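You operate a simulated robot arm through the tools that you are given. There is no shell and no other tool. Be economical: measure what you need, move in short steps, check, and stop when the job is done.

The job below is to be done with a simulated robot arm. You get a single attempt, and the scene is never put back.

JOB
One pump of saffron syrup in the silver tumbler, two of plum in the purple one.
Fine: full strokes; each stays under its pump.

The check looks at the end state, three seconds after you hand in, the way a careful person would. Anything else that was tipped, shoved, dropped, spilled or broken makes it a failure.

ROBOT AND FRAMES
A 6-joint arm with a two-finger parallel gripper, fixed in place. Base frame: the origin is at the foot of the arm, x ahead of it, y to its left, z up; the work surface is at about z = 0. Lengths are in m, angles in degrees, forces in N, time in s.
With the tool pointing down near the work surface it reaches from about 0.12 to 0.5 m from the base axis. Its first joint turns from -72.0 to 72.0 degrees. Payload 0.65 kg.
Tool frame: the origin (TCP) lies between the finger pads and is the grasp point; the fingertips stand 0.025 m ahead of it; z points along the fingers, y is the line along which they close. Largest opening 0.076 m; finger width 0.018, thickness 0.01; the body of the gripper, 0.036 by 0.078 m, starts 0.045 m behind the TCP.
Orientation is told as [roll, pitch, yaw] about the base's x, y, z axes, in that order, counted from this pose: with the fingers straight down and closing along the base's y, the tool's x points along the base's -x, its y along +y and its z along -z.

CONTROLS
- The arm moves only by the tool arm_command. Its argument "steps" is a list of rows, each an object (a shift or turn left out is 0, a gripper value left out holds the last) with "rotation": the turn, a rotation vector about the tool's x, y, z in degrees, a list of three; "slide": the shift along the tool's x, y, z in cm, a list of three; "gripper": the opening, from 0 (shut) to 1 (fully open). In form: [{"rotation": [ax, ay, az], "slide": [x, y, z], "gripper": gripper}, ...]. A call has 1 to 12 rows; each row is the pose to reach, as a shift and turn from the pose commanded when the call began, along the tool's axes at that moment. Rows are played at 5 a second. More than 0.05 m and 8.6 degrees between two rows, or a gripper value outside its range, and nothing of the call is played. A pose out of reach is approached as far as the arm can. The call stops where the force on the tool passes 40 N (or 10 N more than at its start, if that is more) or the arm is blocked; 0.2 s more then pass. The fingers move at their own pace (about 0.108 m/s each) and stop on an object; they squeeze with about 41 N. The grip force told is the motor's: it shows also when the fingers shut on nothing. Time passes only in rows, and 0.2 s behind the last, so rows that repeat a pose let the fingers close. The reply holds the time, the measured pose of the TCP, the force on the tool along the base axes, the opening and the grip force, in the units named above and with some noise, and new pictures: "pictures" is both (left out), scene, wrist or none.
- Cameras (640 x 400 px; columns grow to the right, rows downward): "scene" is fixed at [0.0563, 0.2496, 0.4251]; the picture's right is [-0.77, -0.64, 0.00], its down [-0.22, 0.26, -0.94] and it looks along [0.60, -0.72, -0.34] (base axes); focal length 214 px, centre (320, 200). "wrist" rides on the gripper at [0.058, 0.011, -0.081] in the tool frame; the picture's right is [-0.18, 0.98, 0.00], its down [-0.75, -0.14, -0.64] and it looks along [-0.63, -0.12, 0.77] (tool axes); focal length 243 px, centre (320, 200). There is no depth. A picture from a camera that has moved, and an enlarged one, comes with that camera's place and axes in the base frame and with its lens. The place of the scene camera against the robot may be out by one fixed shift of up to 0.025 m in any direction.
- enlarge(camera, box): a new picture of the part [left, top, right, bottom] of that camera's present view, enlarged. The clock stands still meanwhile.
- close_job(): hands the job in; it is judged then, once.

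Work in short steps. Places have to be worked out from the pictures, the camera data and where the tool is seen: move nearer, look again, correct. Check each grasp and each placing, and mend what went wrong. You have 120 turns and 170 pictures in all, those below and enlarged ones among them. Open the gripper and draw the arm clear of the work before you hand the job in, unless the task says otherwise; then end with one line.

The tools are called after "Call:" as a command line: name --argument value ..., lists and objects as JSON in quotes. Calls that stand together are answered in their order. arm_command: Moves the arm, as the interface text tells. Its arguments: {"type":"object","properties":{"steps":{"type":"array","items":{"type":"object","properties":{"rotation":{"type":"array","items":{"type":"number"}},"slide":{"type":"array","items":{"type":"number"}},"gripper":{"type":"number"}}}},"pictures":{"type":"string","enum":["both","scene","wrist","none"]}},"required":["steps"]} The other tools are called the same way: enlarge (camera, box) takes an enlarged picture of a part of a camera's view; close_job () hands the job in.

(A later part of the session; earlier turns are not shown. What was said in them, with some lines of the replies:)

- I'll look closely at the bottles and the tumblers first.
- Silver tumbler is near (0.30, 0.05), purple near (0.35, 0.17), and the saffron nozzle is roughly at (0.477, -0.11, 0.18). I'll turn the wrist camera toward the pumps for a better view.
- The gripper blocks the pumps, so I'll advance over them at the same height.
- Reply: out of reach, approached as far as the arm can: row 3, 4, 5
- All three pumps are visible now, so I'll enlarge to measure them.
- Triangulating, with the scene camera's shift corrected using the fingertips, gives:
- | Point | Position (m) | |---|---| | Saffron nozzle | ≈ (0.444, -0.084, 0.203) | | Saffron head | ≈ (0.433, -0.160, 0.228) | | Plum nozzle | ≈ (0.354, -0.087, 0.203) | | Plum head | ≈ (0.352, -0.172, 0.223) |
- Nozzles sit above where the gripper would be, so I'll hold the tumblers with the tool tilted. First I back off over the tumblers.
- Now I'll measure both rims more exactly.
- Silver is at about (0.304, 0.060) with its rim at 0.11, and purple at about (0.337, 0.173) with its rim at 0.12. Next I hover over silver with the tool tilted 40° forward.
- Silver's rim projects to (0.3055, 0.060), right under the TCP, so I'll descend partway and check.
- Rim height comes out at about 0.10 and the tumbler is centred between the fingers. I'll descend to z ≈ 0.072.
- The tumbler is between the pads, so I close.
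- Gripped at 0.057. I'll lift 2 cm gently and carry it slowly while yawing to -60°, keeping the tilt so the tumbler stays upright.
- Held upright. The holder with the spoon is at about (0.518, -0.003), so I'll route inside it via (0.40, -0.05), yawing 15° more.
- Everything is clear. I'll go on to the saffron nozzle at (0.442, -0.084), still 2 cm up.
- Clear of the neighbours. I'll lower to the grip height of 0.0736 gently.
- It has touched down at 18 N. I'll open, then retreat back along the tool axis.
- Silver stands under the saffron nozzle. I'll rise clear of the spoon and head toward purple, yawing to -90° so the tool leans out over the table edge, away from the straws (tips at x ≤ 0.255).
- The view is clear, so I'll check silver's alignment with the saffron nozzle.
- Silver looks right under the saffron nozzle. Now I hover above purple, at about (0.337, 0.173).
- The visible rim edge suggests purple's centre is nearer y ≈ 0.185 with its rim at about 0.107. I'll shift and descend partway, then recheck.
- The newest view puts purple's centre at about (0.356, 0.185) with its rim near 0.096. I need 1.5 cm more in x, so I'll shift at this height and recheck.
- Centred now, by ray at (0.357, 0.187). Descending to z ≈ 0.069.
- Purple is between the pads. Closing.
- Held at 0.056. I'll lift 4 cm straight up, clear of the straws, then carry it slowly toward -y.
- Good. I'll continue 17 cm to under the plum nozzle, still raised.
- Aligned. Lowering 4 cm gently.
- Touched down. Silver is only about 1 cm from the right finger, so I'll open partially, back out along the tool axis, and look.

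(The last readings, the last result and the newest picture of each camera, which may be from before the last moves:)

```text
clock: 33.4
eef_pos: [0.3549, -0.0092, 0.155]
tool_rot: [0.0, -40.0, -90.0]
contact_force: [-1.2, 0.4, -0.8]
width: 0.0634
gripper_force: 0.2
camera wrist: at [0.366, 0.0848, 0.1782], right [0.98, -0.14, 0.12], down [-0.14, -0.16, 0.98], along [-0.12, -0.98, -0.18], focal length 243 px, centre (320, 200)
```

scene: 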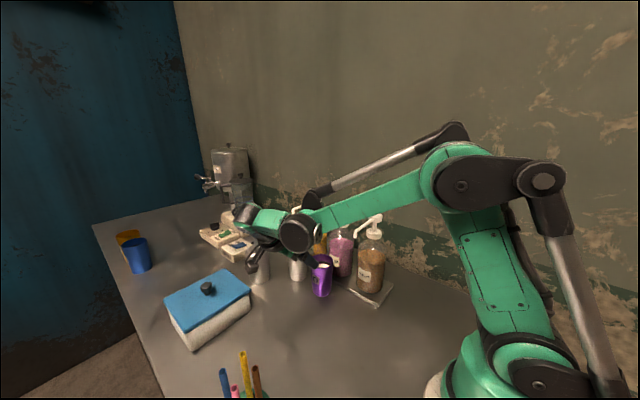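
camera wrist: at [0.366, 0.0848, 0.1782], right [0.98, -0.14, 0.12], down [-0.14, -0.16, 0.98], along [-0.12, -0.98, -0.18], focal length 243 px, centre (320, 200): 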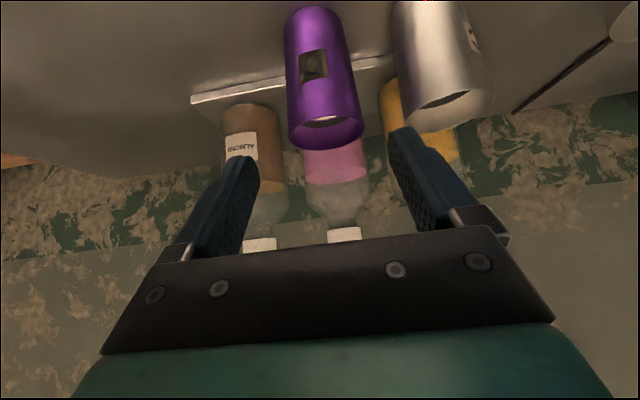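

Both tumblers are standing. I'll rise, reduce the tilt to 25°, and get a view of the nozzles over them.

Call:
arm_command --steps '[{"slide": [-1.2, 0, -3]}, {"slide": [-2.5, -0.6, -6], "rotation": [0, 5, 0]}, {"slide": [-4, -1.2, -9], "rotation": [0, 10, 0]}, {"slide": [-5.3, -2, -11.5], "rotation": [0, 15, 0]}, {"slide": [-6.26, -2.5, -13.68], "rotation": [0, 15, 0]}, {"slide": [-6.26, -2.5, -13.68], "rotation": [0, 15, 0], "gripper": 0}]'

Call:
enlarge --camera "scene" --box '[270, 190, 400, 310]'

```text
clock: 34.8
eef_pos: [0.3314, 0.0284, 0.2979]
tool_rot: [0.0, -24.9, -89.9]
contact_force: [-0.6, -0.2, 0.3]
width: 0.0
gripper_force: 12.7
camera wrist: at [0.3415, 0.1154, 0.3478], right [0.98, -0.17, 0.08], down [-0.14, -0.41, 0.9], along [-0.12, -0.9, -0.43], focal length 243 px, centre (320, 200)
```

scene: 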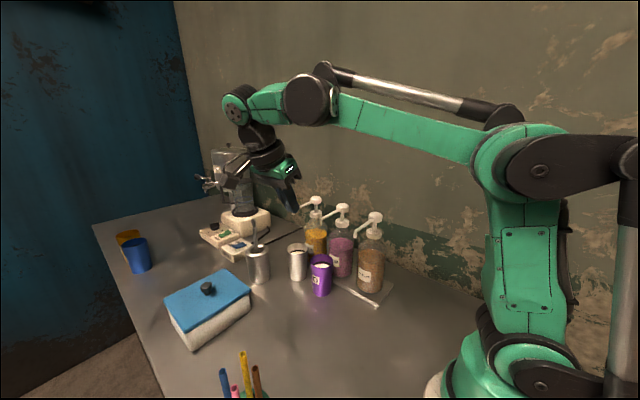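
wrist: 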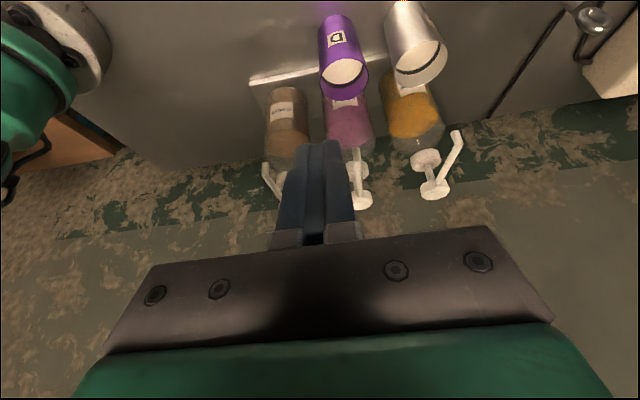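

```text
3.33 times, centred on (335, 250) of scene
camera zoom: at [0.0563, 0.2496, 0.4251], right [-0.77, -0.64, 0.0], down [-0.22, 0.26, -0.94], along [0.6, -0.72, -0.34], focal length 715 px, centre (270, 33)
```

zoom: 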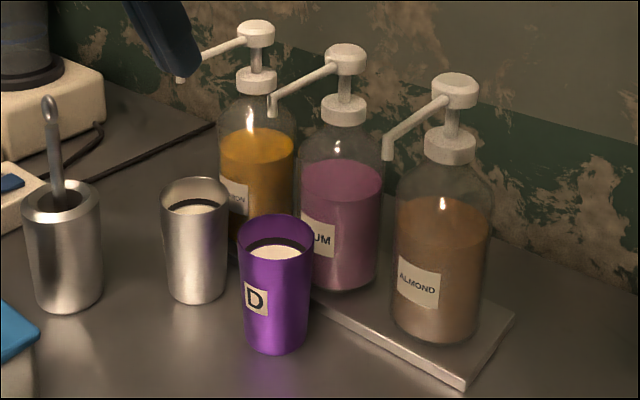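

I'll zoom the wrist view to compare nozzle tips with the rims.

Call:
enlarge --camera "wrist" --box '[250, 0, 480, 220]'

```text
1.82 times, centred on (365, 110) of wrist
camera zoom: at [0.3415, 0.1154, 0.3478], right [0.98, -0.17, 0.08], down [-0.14, -0.41, 0.9], along [-0.12, -0.9, -0.43], focal length 441 px, centre (238, 364)
```

zoom: 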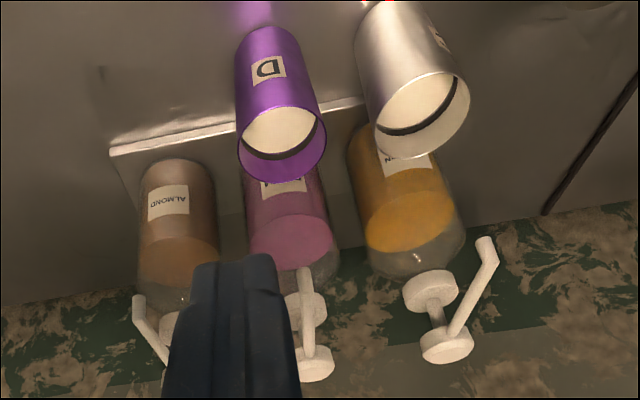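

Estimates are plum nozzle (0.355, -0.088) over purple (0.3546, -0.091), and saffron nozzle (0.452, -0.091) over silver (0.443, -0.089), which is fine. Next, closed fingers go toward the plum head, staying 5 cm above it.

Call:
arm_command --steps '[{"slide": [-2, 0.2, 0.9], "rotation": [-2.5, 0, -5.4]}, {"slide": [-4, 0.4, 1.8], "rotation": [-5, 0, -10.8]}, {"slide": [-6, 0.6, 2.7], "rotation": [-7.5, 0, -16.2]}, {"slide": [-8, 0.8, 3.6], "rotation": [-10, 0, -21.6]}, {"slide": [-10.5, 1.1, 4.75], "rotation": [-12.7, 0, -27.2]}, {"slide": [-13.5, 1.36, 6.1], "rotation": [-12.7, 0, -27.2]}, {"slide": [-13.5, 1.36, 6.1], "rotation": [-12.7, 0, -27.2]}]'

Call:
enlarge --camera "scene" --box '[270, 150, 400, 270]'

```text
clock: 36.4
eef_pos: [0.3445, -0.1202, 0.3003]
tool_rot: [0.0, -25.0, -59.9]
contact_force: [0.5, 0.5, 0.1]
width: 0.0
gripper_force: 24.2
camera wrist: at [0.3109, -0.0407, 0.3481], right [0.93, 0.35, 0.08], down [0.08, -0.43, 0.9], along [0.35, -0.84, -0.43], focal length 243 px, centre (320, 200)
```

scene: 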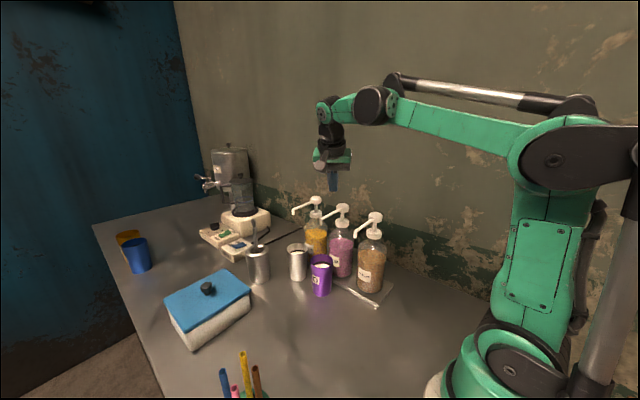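
wrist: 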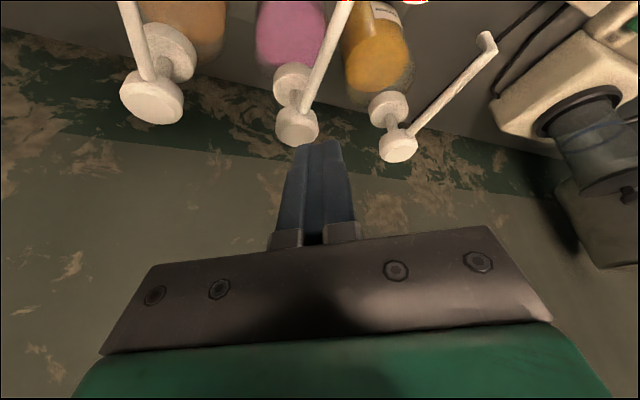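

```text
3.33 times, centred on (335, 210) of scene
camera zoom: at [0.0563, 0.2496, 0.4251], right [-0.77, -0.64, 0.0], down [-0.22, 0.26, -0.94], along [0.6, -0.72, -0.34], focal length 715 px, centre (270, 167)
```

zoom: 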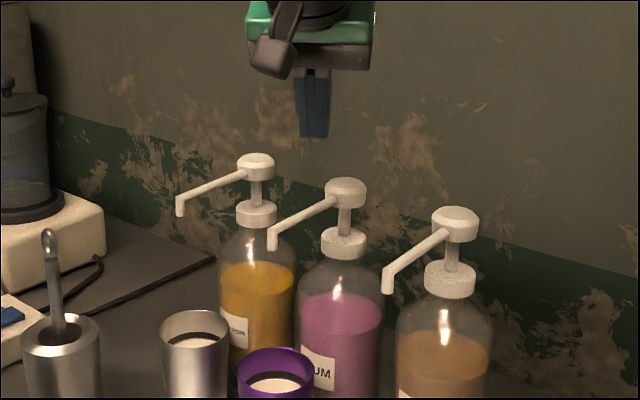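

Several views agree: plum head top at (0.353, -0.172, 0.220), saffron at (0.443, -0.170, 0.222). I'll hover about 1.5 cm above the plum head.

Call:
arm_command --steps '[{"slide": [-1.5, -0.7, 0.8]}, {"slide": [-3.2, -1.4, 2.0]}, {"slide": [-2.9, -1.83, 3.6]}, {"slide": [-2.56, -1.83, 5.06]}, {"slide": [-2.56, -1.83, 5.06]}]'

Call:
enlarge --camera "scene" --box '[290, 160, 390, 250]'

```text
clock: 37.6
eef_pos: [0.3511, -0.167, 0.2659]
tool_rot: [-0.1, -25.0, -60.0]
contact_force: [-0.2, -0.3, -0.5]
width: 0.0002
gripper_force: 23.4
camera wrist: at [0.3168, -0.0862, 0.3126], right [0.93, 0.35, 0.08], down [0.08, -0.43, 0.9], along [0.35, -0.84, -0.43], focal length 243 px, centre (320, 200)
```

scene: 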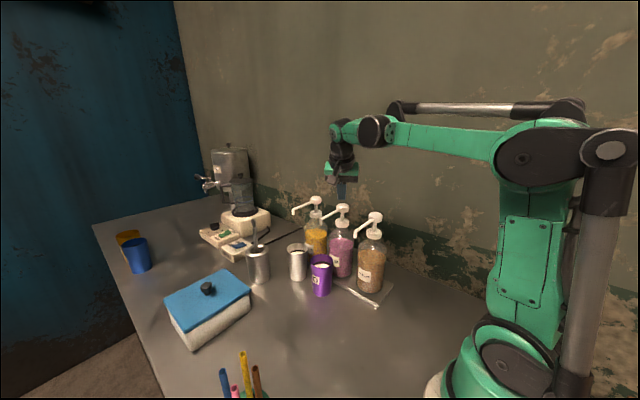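
wrist: 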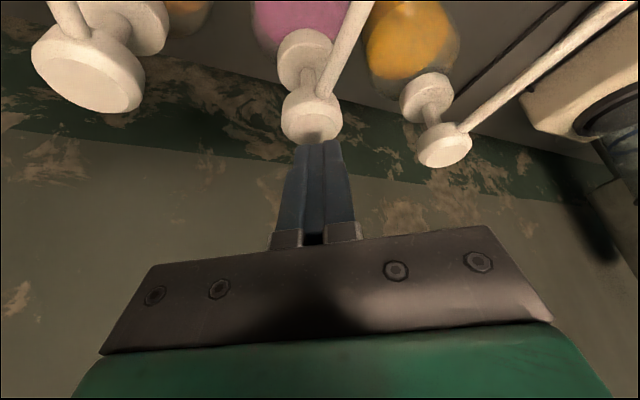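

```text
4.44 times, centred on (340, 205) of scene
camera zoom: at [0.0563, 0.2496, 0.4251], right [-0.77, -0.64, 0.0], down [-0.22, 0.26, -0.94], along [0.6, -0.72, -0.34], focal length 953 px, centre (231, 178)
```

zoom: 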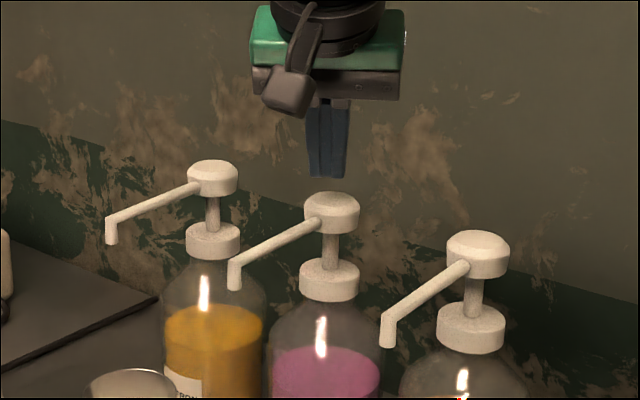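

Aligned. I'll nudge 5 mm forward and go down to just above contact.

Call:
arm_command --steps '[{"slide": [-0.45, -0.2, 0.21]}, {"slide": [-0.15, -0.2, 0.85]}, {"slide": [0.14, -0.2, 1.48]}, {"slide": [0.14, -0.2, 1.48]}]'

Call:
enlarge --camera "scene" --box '[290, 160, 390, 250]'

```text
clock: 38.6
eef_pos: [0.351, -0.172, 0.2506]
tool_rot: [0.1, -25.0, -60.0]
contact_force: [-0.1, 1.0, -0.2]
width: 0.0003
gripper_force: 23.1
camera wrist: at [0.3173, -0.0926, 0.2992], right [0.93, 0.35, 0.08], down [0.08, -0.43, 0.9], along [0.35, -0.84, -0.43], focal length 243 px, centre (320, 200)
```

scene: 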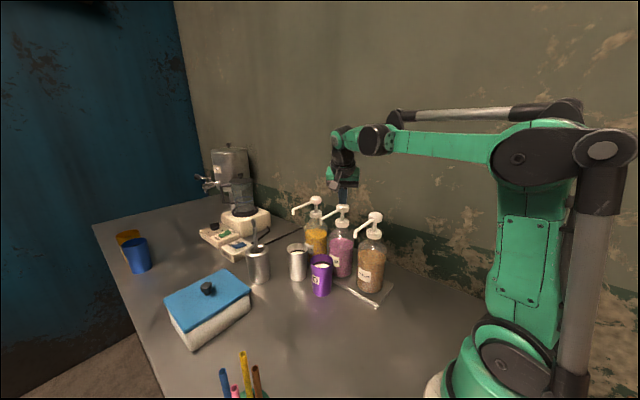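
wrist: 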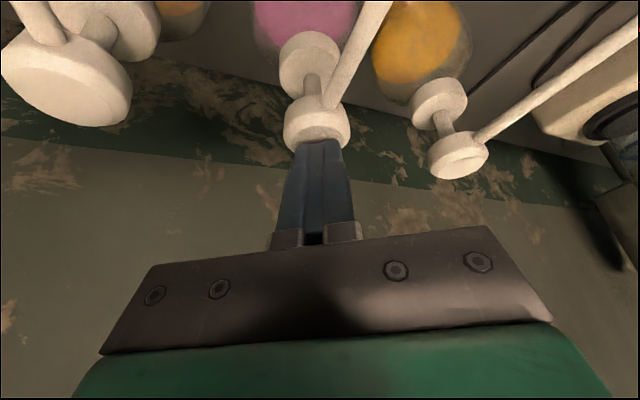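

```text
4.44 times, centred on (340, 205) of scene
camera zoom: at [0.0563, 0.2496, 0.4251], right [-0.77, -0.64, 0.0], down [-0.22, 0.26, -0.94], along [0.6, -0.72, -0.34], focal length 953 px, centre (231, 178)
```

zoom: 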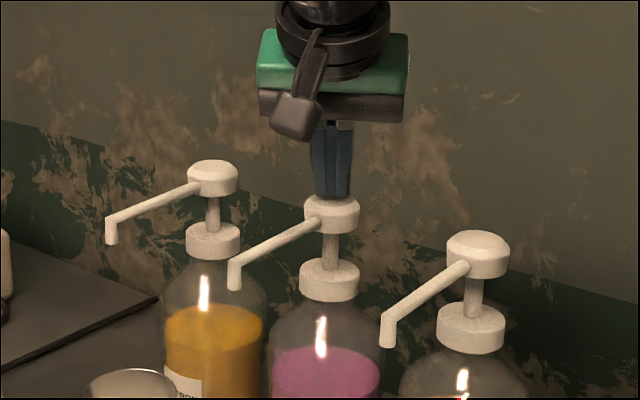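

The tip is at the centre of the plum head. First full stroke: I press down until it bottoms out.

Call:
arm_command --steps '[{"slide": [0.17, 0, 0.36]}, {"slide": [0.34, 0, 0.72]}, {"slide": [0.51, 0, 1.09]}, {"slide": [0.68, 0, 1.45]}, {"slide": [0.85, 0, 1.81]}, {"slide": [1.02, 0, 2.17]}, {"slide": [1.18, 0, 2.54]}]'

Call:
enlarge --camera "scene" --box '[280, 180, 390, 310]'

```text
clock: 39.9
eef_pos: [0.3521, -0.1718, 0.2317]
tool_rot: [-0.2, -25.2, -60.0]
contact_force: [-6.1, 5.8, 35.5]
width: 0.0
gripper_force: 23.7
stopped in row 6: the force on the tool passed its limit (the readings are from after the stop); the commanded pose is now the measured one
camera wrist: at [0.317, -0.092, 0.2798], right [0.93, 0.35, 0.08], down [0.08, -0.42, 0.9], along [0.35, -0.84, -0.42], focal length 243 px, centre (320, 200)
```

scene: 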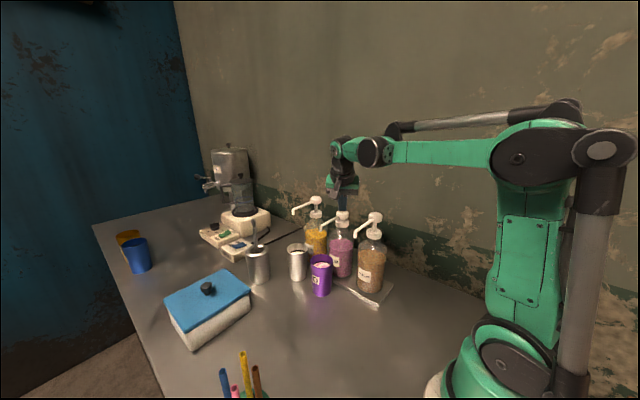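
wrist: 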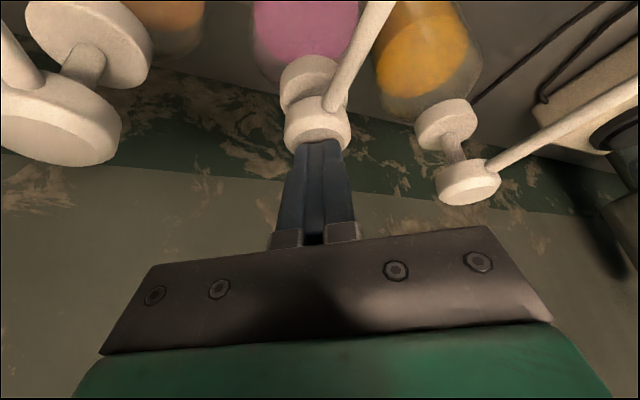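

```text
3.08 times, centred on (335, 245) of scene
camera zoom: at [0.0562, 0.2496, 0.4251], right [-0.77, -0.64, 0.0], down [-0.22, 0.26, -0.94], along [0.6, -0.72, -0.34], focal length 660 px, centre (274, 62)
```

zoom: 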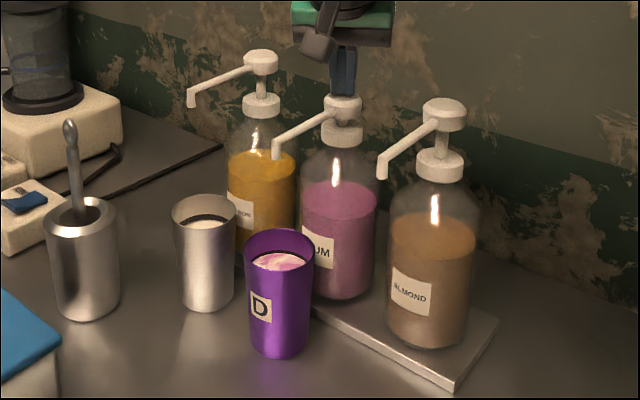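

Plum syrup is visible in the purple tumbler. I'll check whether the head is fully bottomed.

Call:
enlarge --camera "scene" --box '[310, 190, 370, 240]'

Call:
enlarge --camera "wrist" --box '[250, 30, 390, 160]'

```text
8.00 times, centred on (340, 215) of scene
camera zoom: at [0.0562, 0.2496, 0.4251], right [-0.77, -0.64, 0.0], down [-0.22, 0.26, -0.94], along [0.6, -0.72, -0.34], focal length 1716 px, centre (160, 80)
```

zoom: 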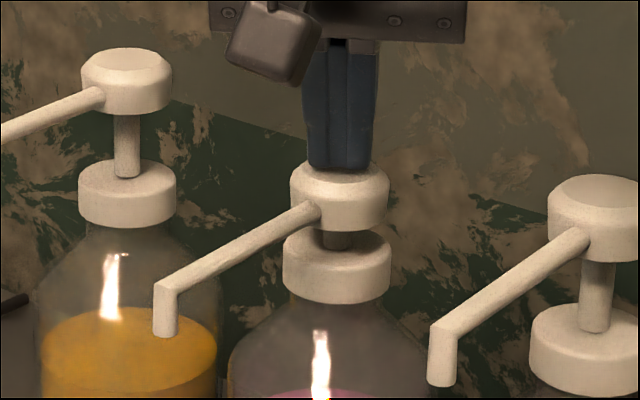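

```text
3.08 times, centred on (320, 95) of wrist
camera zoom: at [0.317, -0.092, 0.2798], right [0.93, 0.35, 0.08], down [0.08, -0.42, 0.9], along [0.35, -0.84, -0.42], focal length 746 px, centre (320, 523)
```

zoom: 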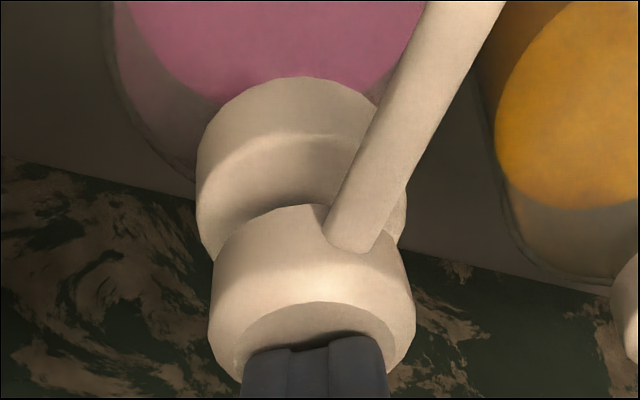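

About 5 mm of stem still shows. I'll press slightly further to find out whether this is the stop.

Call:
arm_command --steps '[{"slide": [0.04, 0, 0.09]}, {"slide": [0.08, 0, 0.18]}, {"slide": [0.13, 0, 0.27]}, {"slide": [0.17, 0, 0.36]}, {"slide": [0.21, 0, 0.45]}]' --pictures "none"

Call:
enlarge --camera "scene" --box '[310, 190, 370, 240]'

```text
clock: 40.4
eef_pos: [0.3502, -0.1728, 0.2313]
tool_rot: [-0.1, -25.2, -59.9]
contact_force: [-7.2, 6.2, 37.8]
width: 0.0001
gripper_force: 23.9
stopped in row 2: the force on the tool passed its limit (the readings are from after the stop); the commanded pose is now the measured one
```

```text
8.00 times, centred on (340, 215) of scene
camera zoom: at [0.0562, 0.2496, 0.4251], right [-0.77, -0.64, 0.0], down [-0.22, 0.26, -0.94], along [0.6, -0.72, -0.34], focal length 1716 px, centre (160, 80)
```

zoom: 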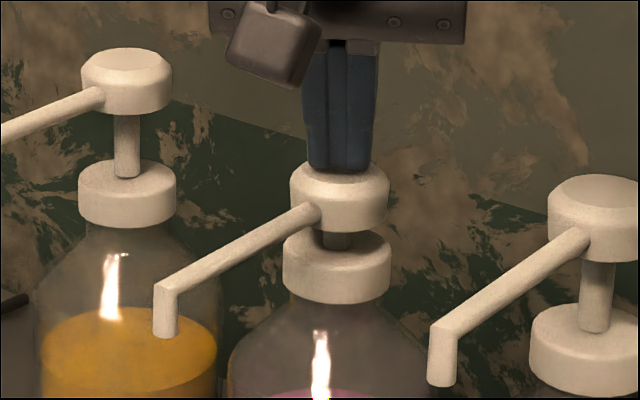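

No further travel, just a force jump, so it is bottomed. I'll release fully by rising 3 cm and confirm the head springs back.

Call:
arm_command --steps '[{"slide": [-0.25, 0, -0.54]}, {"slide": [-0.5, 0, -1.09]}, {"slide": [-0.85, 0, -1.81]}, {"slide": [-1.1, 0, -2.36]}, {"slide": [-1.1, 0, -2.36]}, {"slide": [-1.1, 0, -2.36]}, {"slide": [-1.1, 0, -2.36]}]' --pictures "wrist"

Call:
enlarge --camera "scene" --box '[280, 180, 390, 310]'

```text
clock: 42.0
eef_pos: [0.3511, -0.1738, 0.257]
tool_rot: [-0.2, -25.1, -59.9]
contact_force: [-0.1, -0.3, -0.2]
width: 0.0
gripper_force: 23.6
camera wrist: at [0.3171, -0.0921, 0.3052], right [0.93, 0.35, 0.08], down [0.08, -0.42, 0.9], along [0.35, -0.84, -0.42], focal length 243 px, centre (320, 200)
```

wrist: 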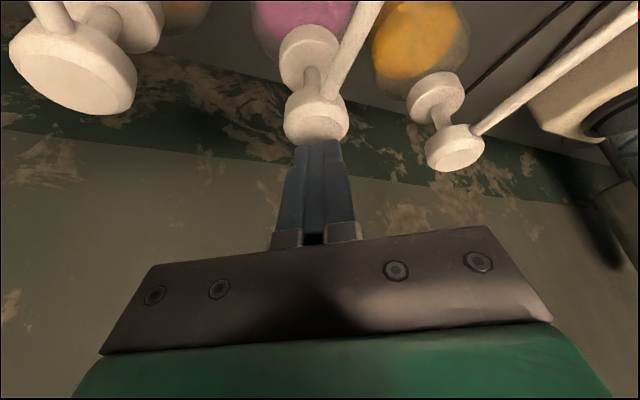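

```text
3.08 times, centred on (335, 245) of scene
camera zoom: at [0.0563, 0.2496, 0.4251], right [-0.77, -0.64, 0.0], down [-0.22, 0.26, -0.94], along [0.6, -0.72, -0.34], focal length 660 px, centre (274, 62)
```

zoom: 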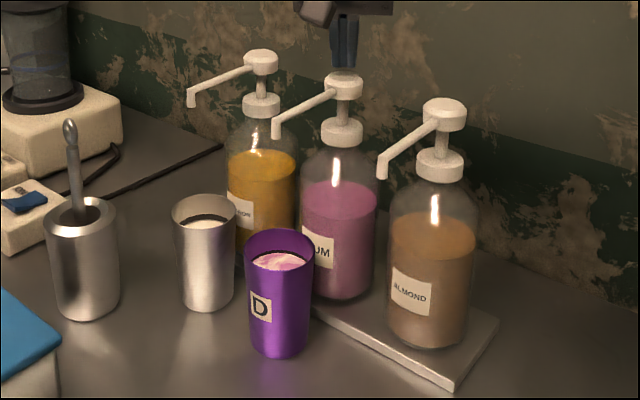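

The head sprang back fully. Second plum stroke now.

Call:
arm_command --steps '[{"slide": [0.17, 0, 0.36]}, {"slide": [0.34, 0, 0.72]}, {"slide": [0.51, 0, 1.09]}, {"slide": [0.68, 0, 1.45]}, {"slide": [0.85, 0, 1.81]}, {"slide": [1.02, 0, 2.17]}, {"slide": [1.18, 0, 2.54]}, {"slide": [1.35, 0, 2.9]}, {"slide": [1.5, 0, 3.2]}]' --pictures "none"

Call:
enlarge --camera "scene" --box '[310, 190, 370, 240]'

```text
clock: 43.5
eef_pos: [0.3505, -0.1719, 0.2326]
tool_rot: [-0.2, -25.1, -59.8]
contact_force: [-7.0, 6.3, 34.5]
width: 0.0
gripper_force: 24.2
stopped in row 7: the force on the tool passed its limit (the readings are from after the stop); the commanded pose is now the measured one
```

```text
8.00 times, centred on (340, 215) of scene
camera zoom: at [0.0562, 0.2496, 0.4251], right [-0.77, -0.64, 0.0], down [-0.22, 0.26, -0.94], along [0.6, -0.72, -0.34], focal length 1716 px, centre (160, 80)
```

zoom: 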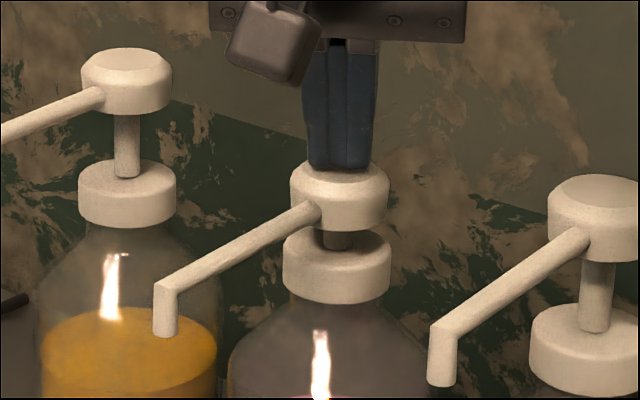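

It bottomed at the same position. I'll hold a moment with a hair more pressure, then release and rise 5 cm.

Call:
arm_command --steps '[{"slide": [0.01, 0, 0.03]}, {"slide": [-0.25, 0, -0.54]}, {"slide": [-0.5, 0, -1.09]}, {"slide": [-0.85, 0, -1.81]}, {"slide": [-1.3, 0, -2.72]}, {"slide": [-1.7, 0, -3.62]}, {"slide": [-2.1, 0, -4.53]}, {"slide": [-2.1, 0, -4.53]}]' --pictures "wrist"

Call:
enlarge --camera "scene" --box '[280, 180, 390, 310]'

```text
clock: 45.3
eef_pos: [0.3521, -0.1726, 0.2812]
tool_rot: [-0.2, -25.2, -59.9]
contact_force: [0.3, 0.6, -0.4]
width: 0.0
gripper_force: 23.9
camera wrist: at [0.3173, -0.092, 0.3293], right [0.93, 0.35, 0.08], down [0.08, -0.42, 0.9], along [0.35, -0.84, -0.42], focal length 243 px, centre (320, 200)
```

wrist: 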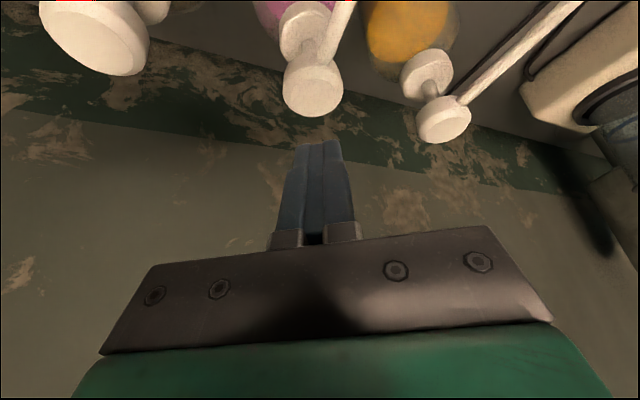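

```text
3.08 times, centred on (335, 245) of scene
camera zoom: at [0.0563, 0.2496, 0.4251], right [-0.77, -0.64, 0.0], down [-0.22, 0.26, -0.94], along [0.6, -0.72, -0.34], focal length 660 px, centre (274, 62)
```

zoom: 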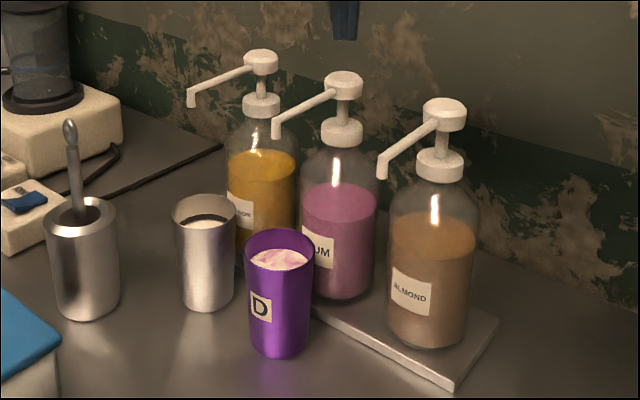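

Purple now has two pumps and the plum head is back up. I move over to the saffron head, TCP about (0.440, -0.171), at the same height.

Call:
arm_command --steps '[{"slide": [-0.98, 1.93, 0.45]}, {"slide": [-1.95, 3.87, 0.91]}, {"slide": [-2.9, 5.8, 1.36]}, {"slide": [-3.9, 7.74, 1.82]}, {"slide": [-3.9, 7.74, 1.82]}]'

Call:
enlarge --camera "scene" --box '[270, 160, 370, 250]'

```text
clock: 46.5
eef_pos: [0.4404, -0.1723, 0.2818]
tool_rot: [-0.2, -25.2, -59.9]
contact_force: [0.7, 0.3, 0.6]
width: 0.0
gripper_force: 23.4
camera wrist: at [0.4057, -0.0911, 0.3296], right [0.93, 0.35, 0.07], down [0.08, -0.42, 0.9], along [0.35, -0.84, -0.42], focal length 243 px, centre (320, 200)
```

scene: 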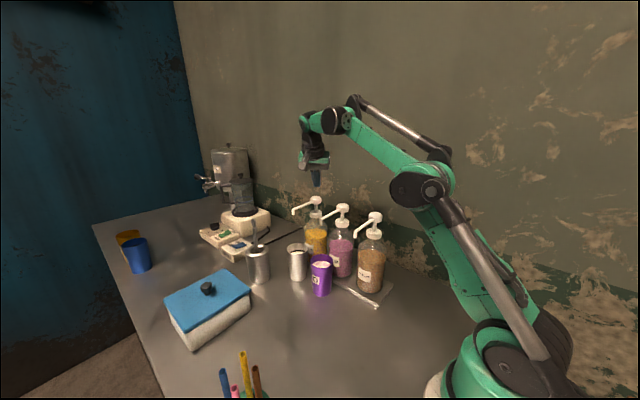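
wrist: 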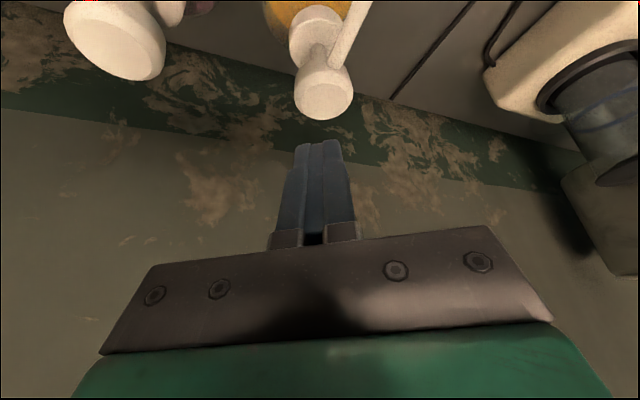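

```text
4.44 times, centred on (320, 205) of scene
camera zoom: at [0.0563, 0.2496, 0.4251], right [-0.77, -0.64, 0.0], down [-0.22, 0.26, -0.94], along [0.6, -0.72, -0.34], focal length 953 px, centre (320, 178)
```

zoom: 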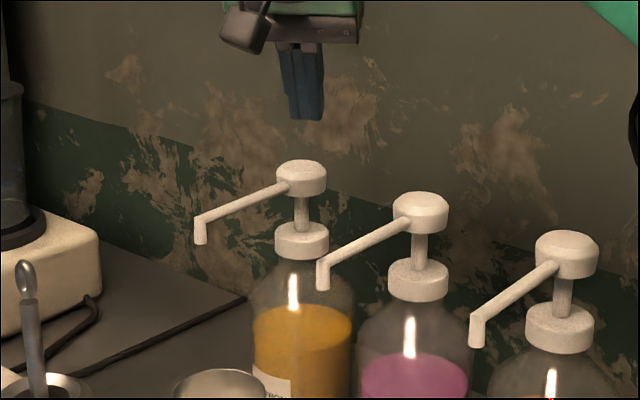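

Compared with plum at this height, the head sits about 9 px right, so I shift 4.5 mm and descend to just above contact.

Call:
arm_command --steps '[{"slide": [0, 0.45, 0]}, {"slide": [0.4, 0.45, 0.85]}, {"slide": [0.8, 0.45, 1.7]}, {"slide": [1.1, 0.45, 2.36]}, {"slide": [1.1, 0.45, 2.36]}]'

Call:
enlarge --camera "scene" --box '[270, 160, 370, 250]'

```text
clock: 47.7
eef_pos: [0.4443, -0.1698, 0.2557]
tool_rot: [-0.1, -25.2, -60.0]
contact_force: [-0.9, -0.5, -0.4]
width: 0.0001
gripper_force: 23.7
camera wrist: at [0.4096, -0.0884, 0.3032], right [0.93, 0.35, 0.08], down [0.08, -0.42, 0.9], along [0.35, -0.84, -0.42], focal length 243 px, centre (320, 200)
```

scene: 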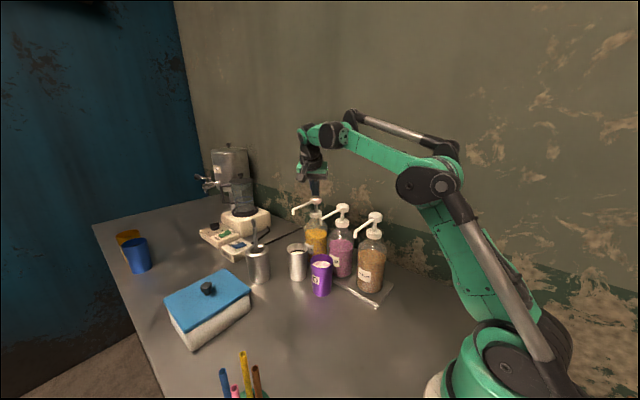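
wrist: 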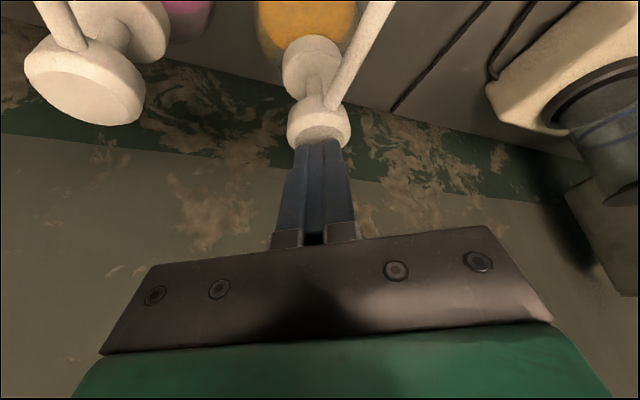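

```text
4.44 times, centred on (320, 205) of scene
camera zoom: at [0.0563, 0.2496, 0.4251], right [-0.77, -0.64, 0.0], down [-0.22, 0.26, -0.94], along [0.6, -0.72, -0.34], focal length 953 px, centre (320, 178)
```

zoom: 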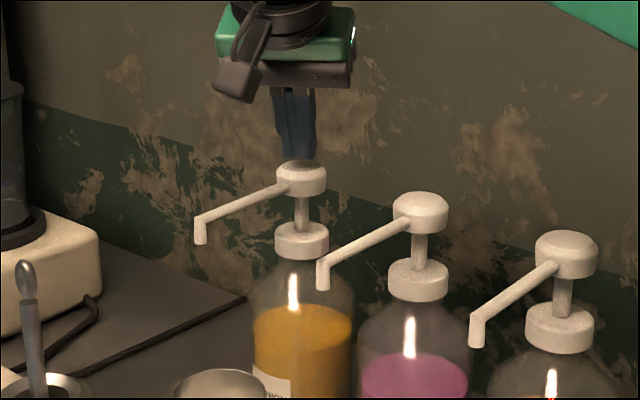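

The tip is over the centre of the saffron head. One full stroke.

Call:
arm_command --steps '[{"slide": [0.17, 0, 0.36]}, {"slide": [0.34, 0, 0.72]}, {"slide": [0.51, 0, 1.09]}, {"slide": [0.68, 0, 1.45]}, {"slide": [0.85, 0, 1.81]}, {"slide": [1.02, 0, 2.17]}, {"slide": [1.18, 0, 2.54]}, {"slide": [1.35, 0, 2.9]}, {"slide": [1.5, 0, 3.2]}]' --pictures "none"

Call:
enlarge --camera "scene" --box '[275, 180, 365, 290]'

Call:
enlarge --camera "scene" --box '[285, 185, 345, 235]'

```text
clock: 49.2
eef_pos: [0.4434, -0.1688, 0.2318]
tool_rot: [-0.2, -25.5, -59.8]
contact_force: [-1.9, 5.1, 35.5]
width: 0.0
gripper_force: 23.5
stopped in row 7: the force on the tool passed its limit (the readings are from after the stop); the commanded pose is now the measured one
```

```text
3.64 times, centred on (320, 235) of scene
camera zoom: at [0.0562, 0.2496, 0.4251], right [-0.77, -0.64, 0.0], down [-0.22, 0.26, -0.94], along [0.6, -0.72, -0.34], focal length 780 px, centre (320, 73)
```

zoom: 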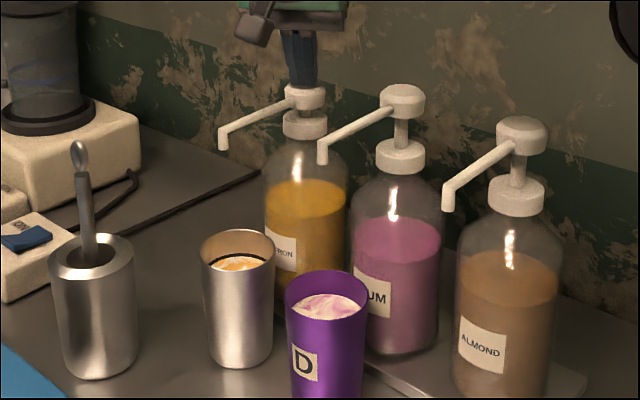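

```text
8.00 times, centred on (315, 210) of scene
camera zoom: at [0.0562, 0.2496, 0.4251], right [-0.77, -0.64, 0.0], down [-0.22, 0.26, -0.94], along [0.6, -0.72, -0.34], focal length 1716 px, centre (360, 120)
```

zoom: 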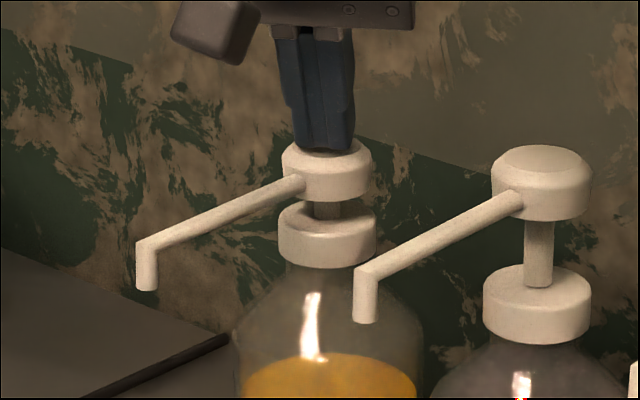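

Saffron is in the silver tumbler. I'll push a touch more to confirm it's at the stop.

Call:
arm_command --steps '[{"slide": [0.04, 0, 0.09]}, {"slide": [0.08, 0, 0.18]}, {"slide": [0.13, 0, 0.27]}, {"slide": [0.17, 0, 0.36]}, {"slide": [0.21, 0, 0.45]}]' --pictures "none"

```text
clock: 49.7
eef_pos: [0.4451, -0.1693, 0.2326]
tool_rot: [-0.3, -25.7, -59.8]
contact_force: [-2.4, 5.4, 37.3]
width: 0.0
gripper_force: 24.1
stopped in row 2: the force on the tool passed its limit (the readings are from after the stop); the commanded pose is now the measured one
```

Hard stop confirmed, so the stroke was full. I'll release straight up.

Call:
arm_command --steps '[{"slide": [-0.25, 0, -0.54]}, {"slide": [-0.5, 0, -1.09]}, {"slide": [-0.85, 0, -1.81]}, {"slide": [-1.3, 0, -2.72]}, {"slide": [-1.7, 0, -3.62]}, {"slide": [-2.3, 0, -4.98]}, {"slide": [-2.3, 0, -4.98]}]' --pictures "wrist"

Call:
enlarge --camera "scene" --box '[260, 180, 400, 310]'

```text
clock: 51.3
eef_pos: [0.444, -0.1674, 0.2871]
tool_rot: [-0.3, -25.5, -59.7]
contact_force: [0.4, -0.1, -0.4]
width: 0.0
gripper_force: 23.2
camera wrist: at [0.4095, -0.0873, 0.3337], right [0.93, 0.35, 0.07], down [0.08, -0.42, 0.9], along [0.35, -0.84, -0.42], focal length 243 px, centre (320, 200)
```

wrist: 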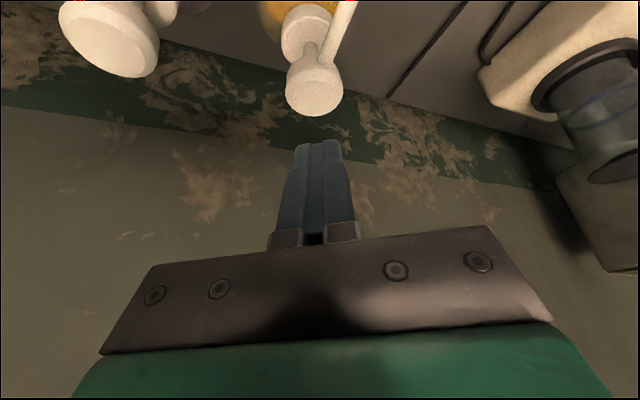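

```text
3.08 times, centred on (330, 245) of scene
camera zoom: at [0.0563, 0.2496, 0.4251], right [-0.77, -0.64, 0.0], down [-0.22, 0.26, -0.94], along [0.6, -0.72, -0.34], focal length 660 px, centre (289, 62)
```

zoom: 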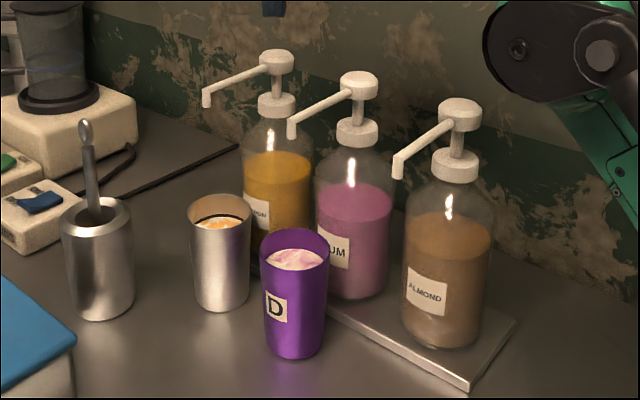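

Both servings are done and all heads are back up. I'll withdraw the arm up and away and open the gripper.

Call:
arm_command --steps '[{"slide": [1.5, -0.5, -3]}, {"slide": [5, -1.3, -5]}, {"slide": [9, -2, -7]}, {"slide": [13, -2.8, -9.5]}, {"slide": [17, -3.5, -12], "gripper": 1}, {"slide": [21, -4.3, -14.3], "gripper": 1}, {"slide": [21, -4.3, -14.3], "gripper": 1}, {"slide": [21, -4.3, -14.3], "gripper": 1}]'

Call:
enlarge --camera "scene" --box '[260, 180, 400, 310]'

```text
clock: 53.1
eef_pos: [0.2805, 0.0287, 0.3239]
tool_rot: [-0.3, -25.5, -59.8]
contact_force: [-0.3, 0.5, -0.6]
width: 0.0759
gripper_force: 0.0
camera wrist: at [0.2464, 0.1081, 0.3705], right [0.93, 0.35, 0.08], down [0.08, -0.42, 0.9], along [0.35, -0.84, -0.42], focal length 243 px, centre (320, 200)
```

scene: 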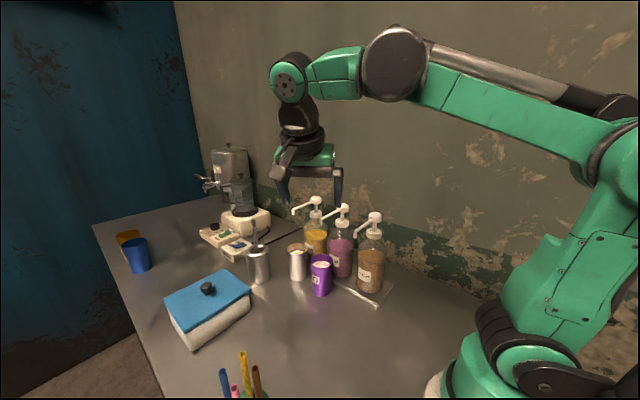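
wrist: 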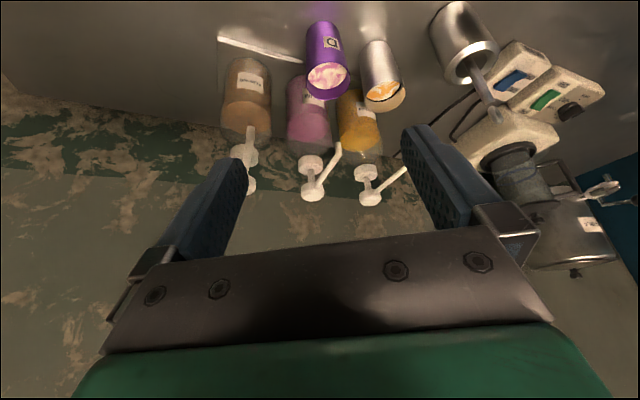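

```text
3.08 times, centred on (330, 245) of scene
camera zoom: at [0.0563, 0.2496, 0.4251], right [-0.77, -0.64, 0.0], down [-0.22, 0.26, -0.94], along [0.6, -0.72, -0.34], focal length 660 px, centre (289, 62)
```

zoom: 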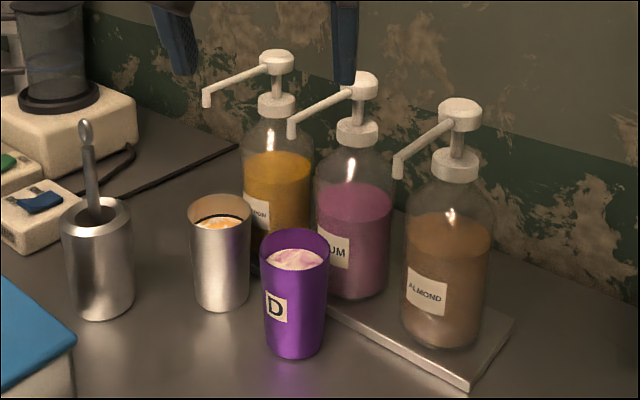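

Saffron is in silver, plum is in purple, nothing was disturbed, and the arm is clear with the gripper open. Handing in.

Call:
close_job

```text
The job is handed in.
```

The silver tumbler got one full pump of saffron and the purple one got two full pumps of plum. Each is standing under its pump, nothing spilled or knocked over that I could see, and the arm is clear with the gripper open.
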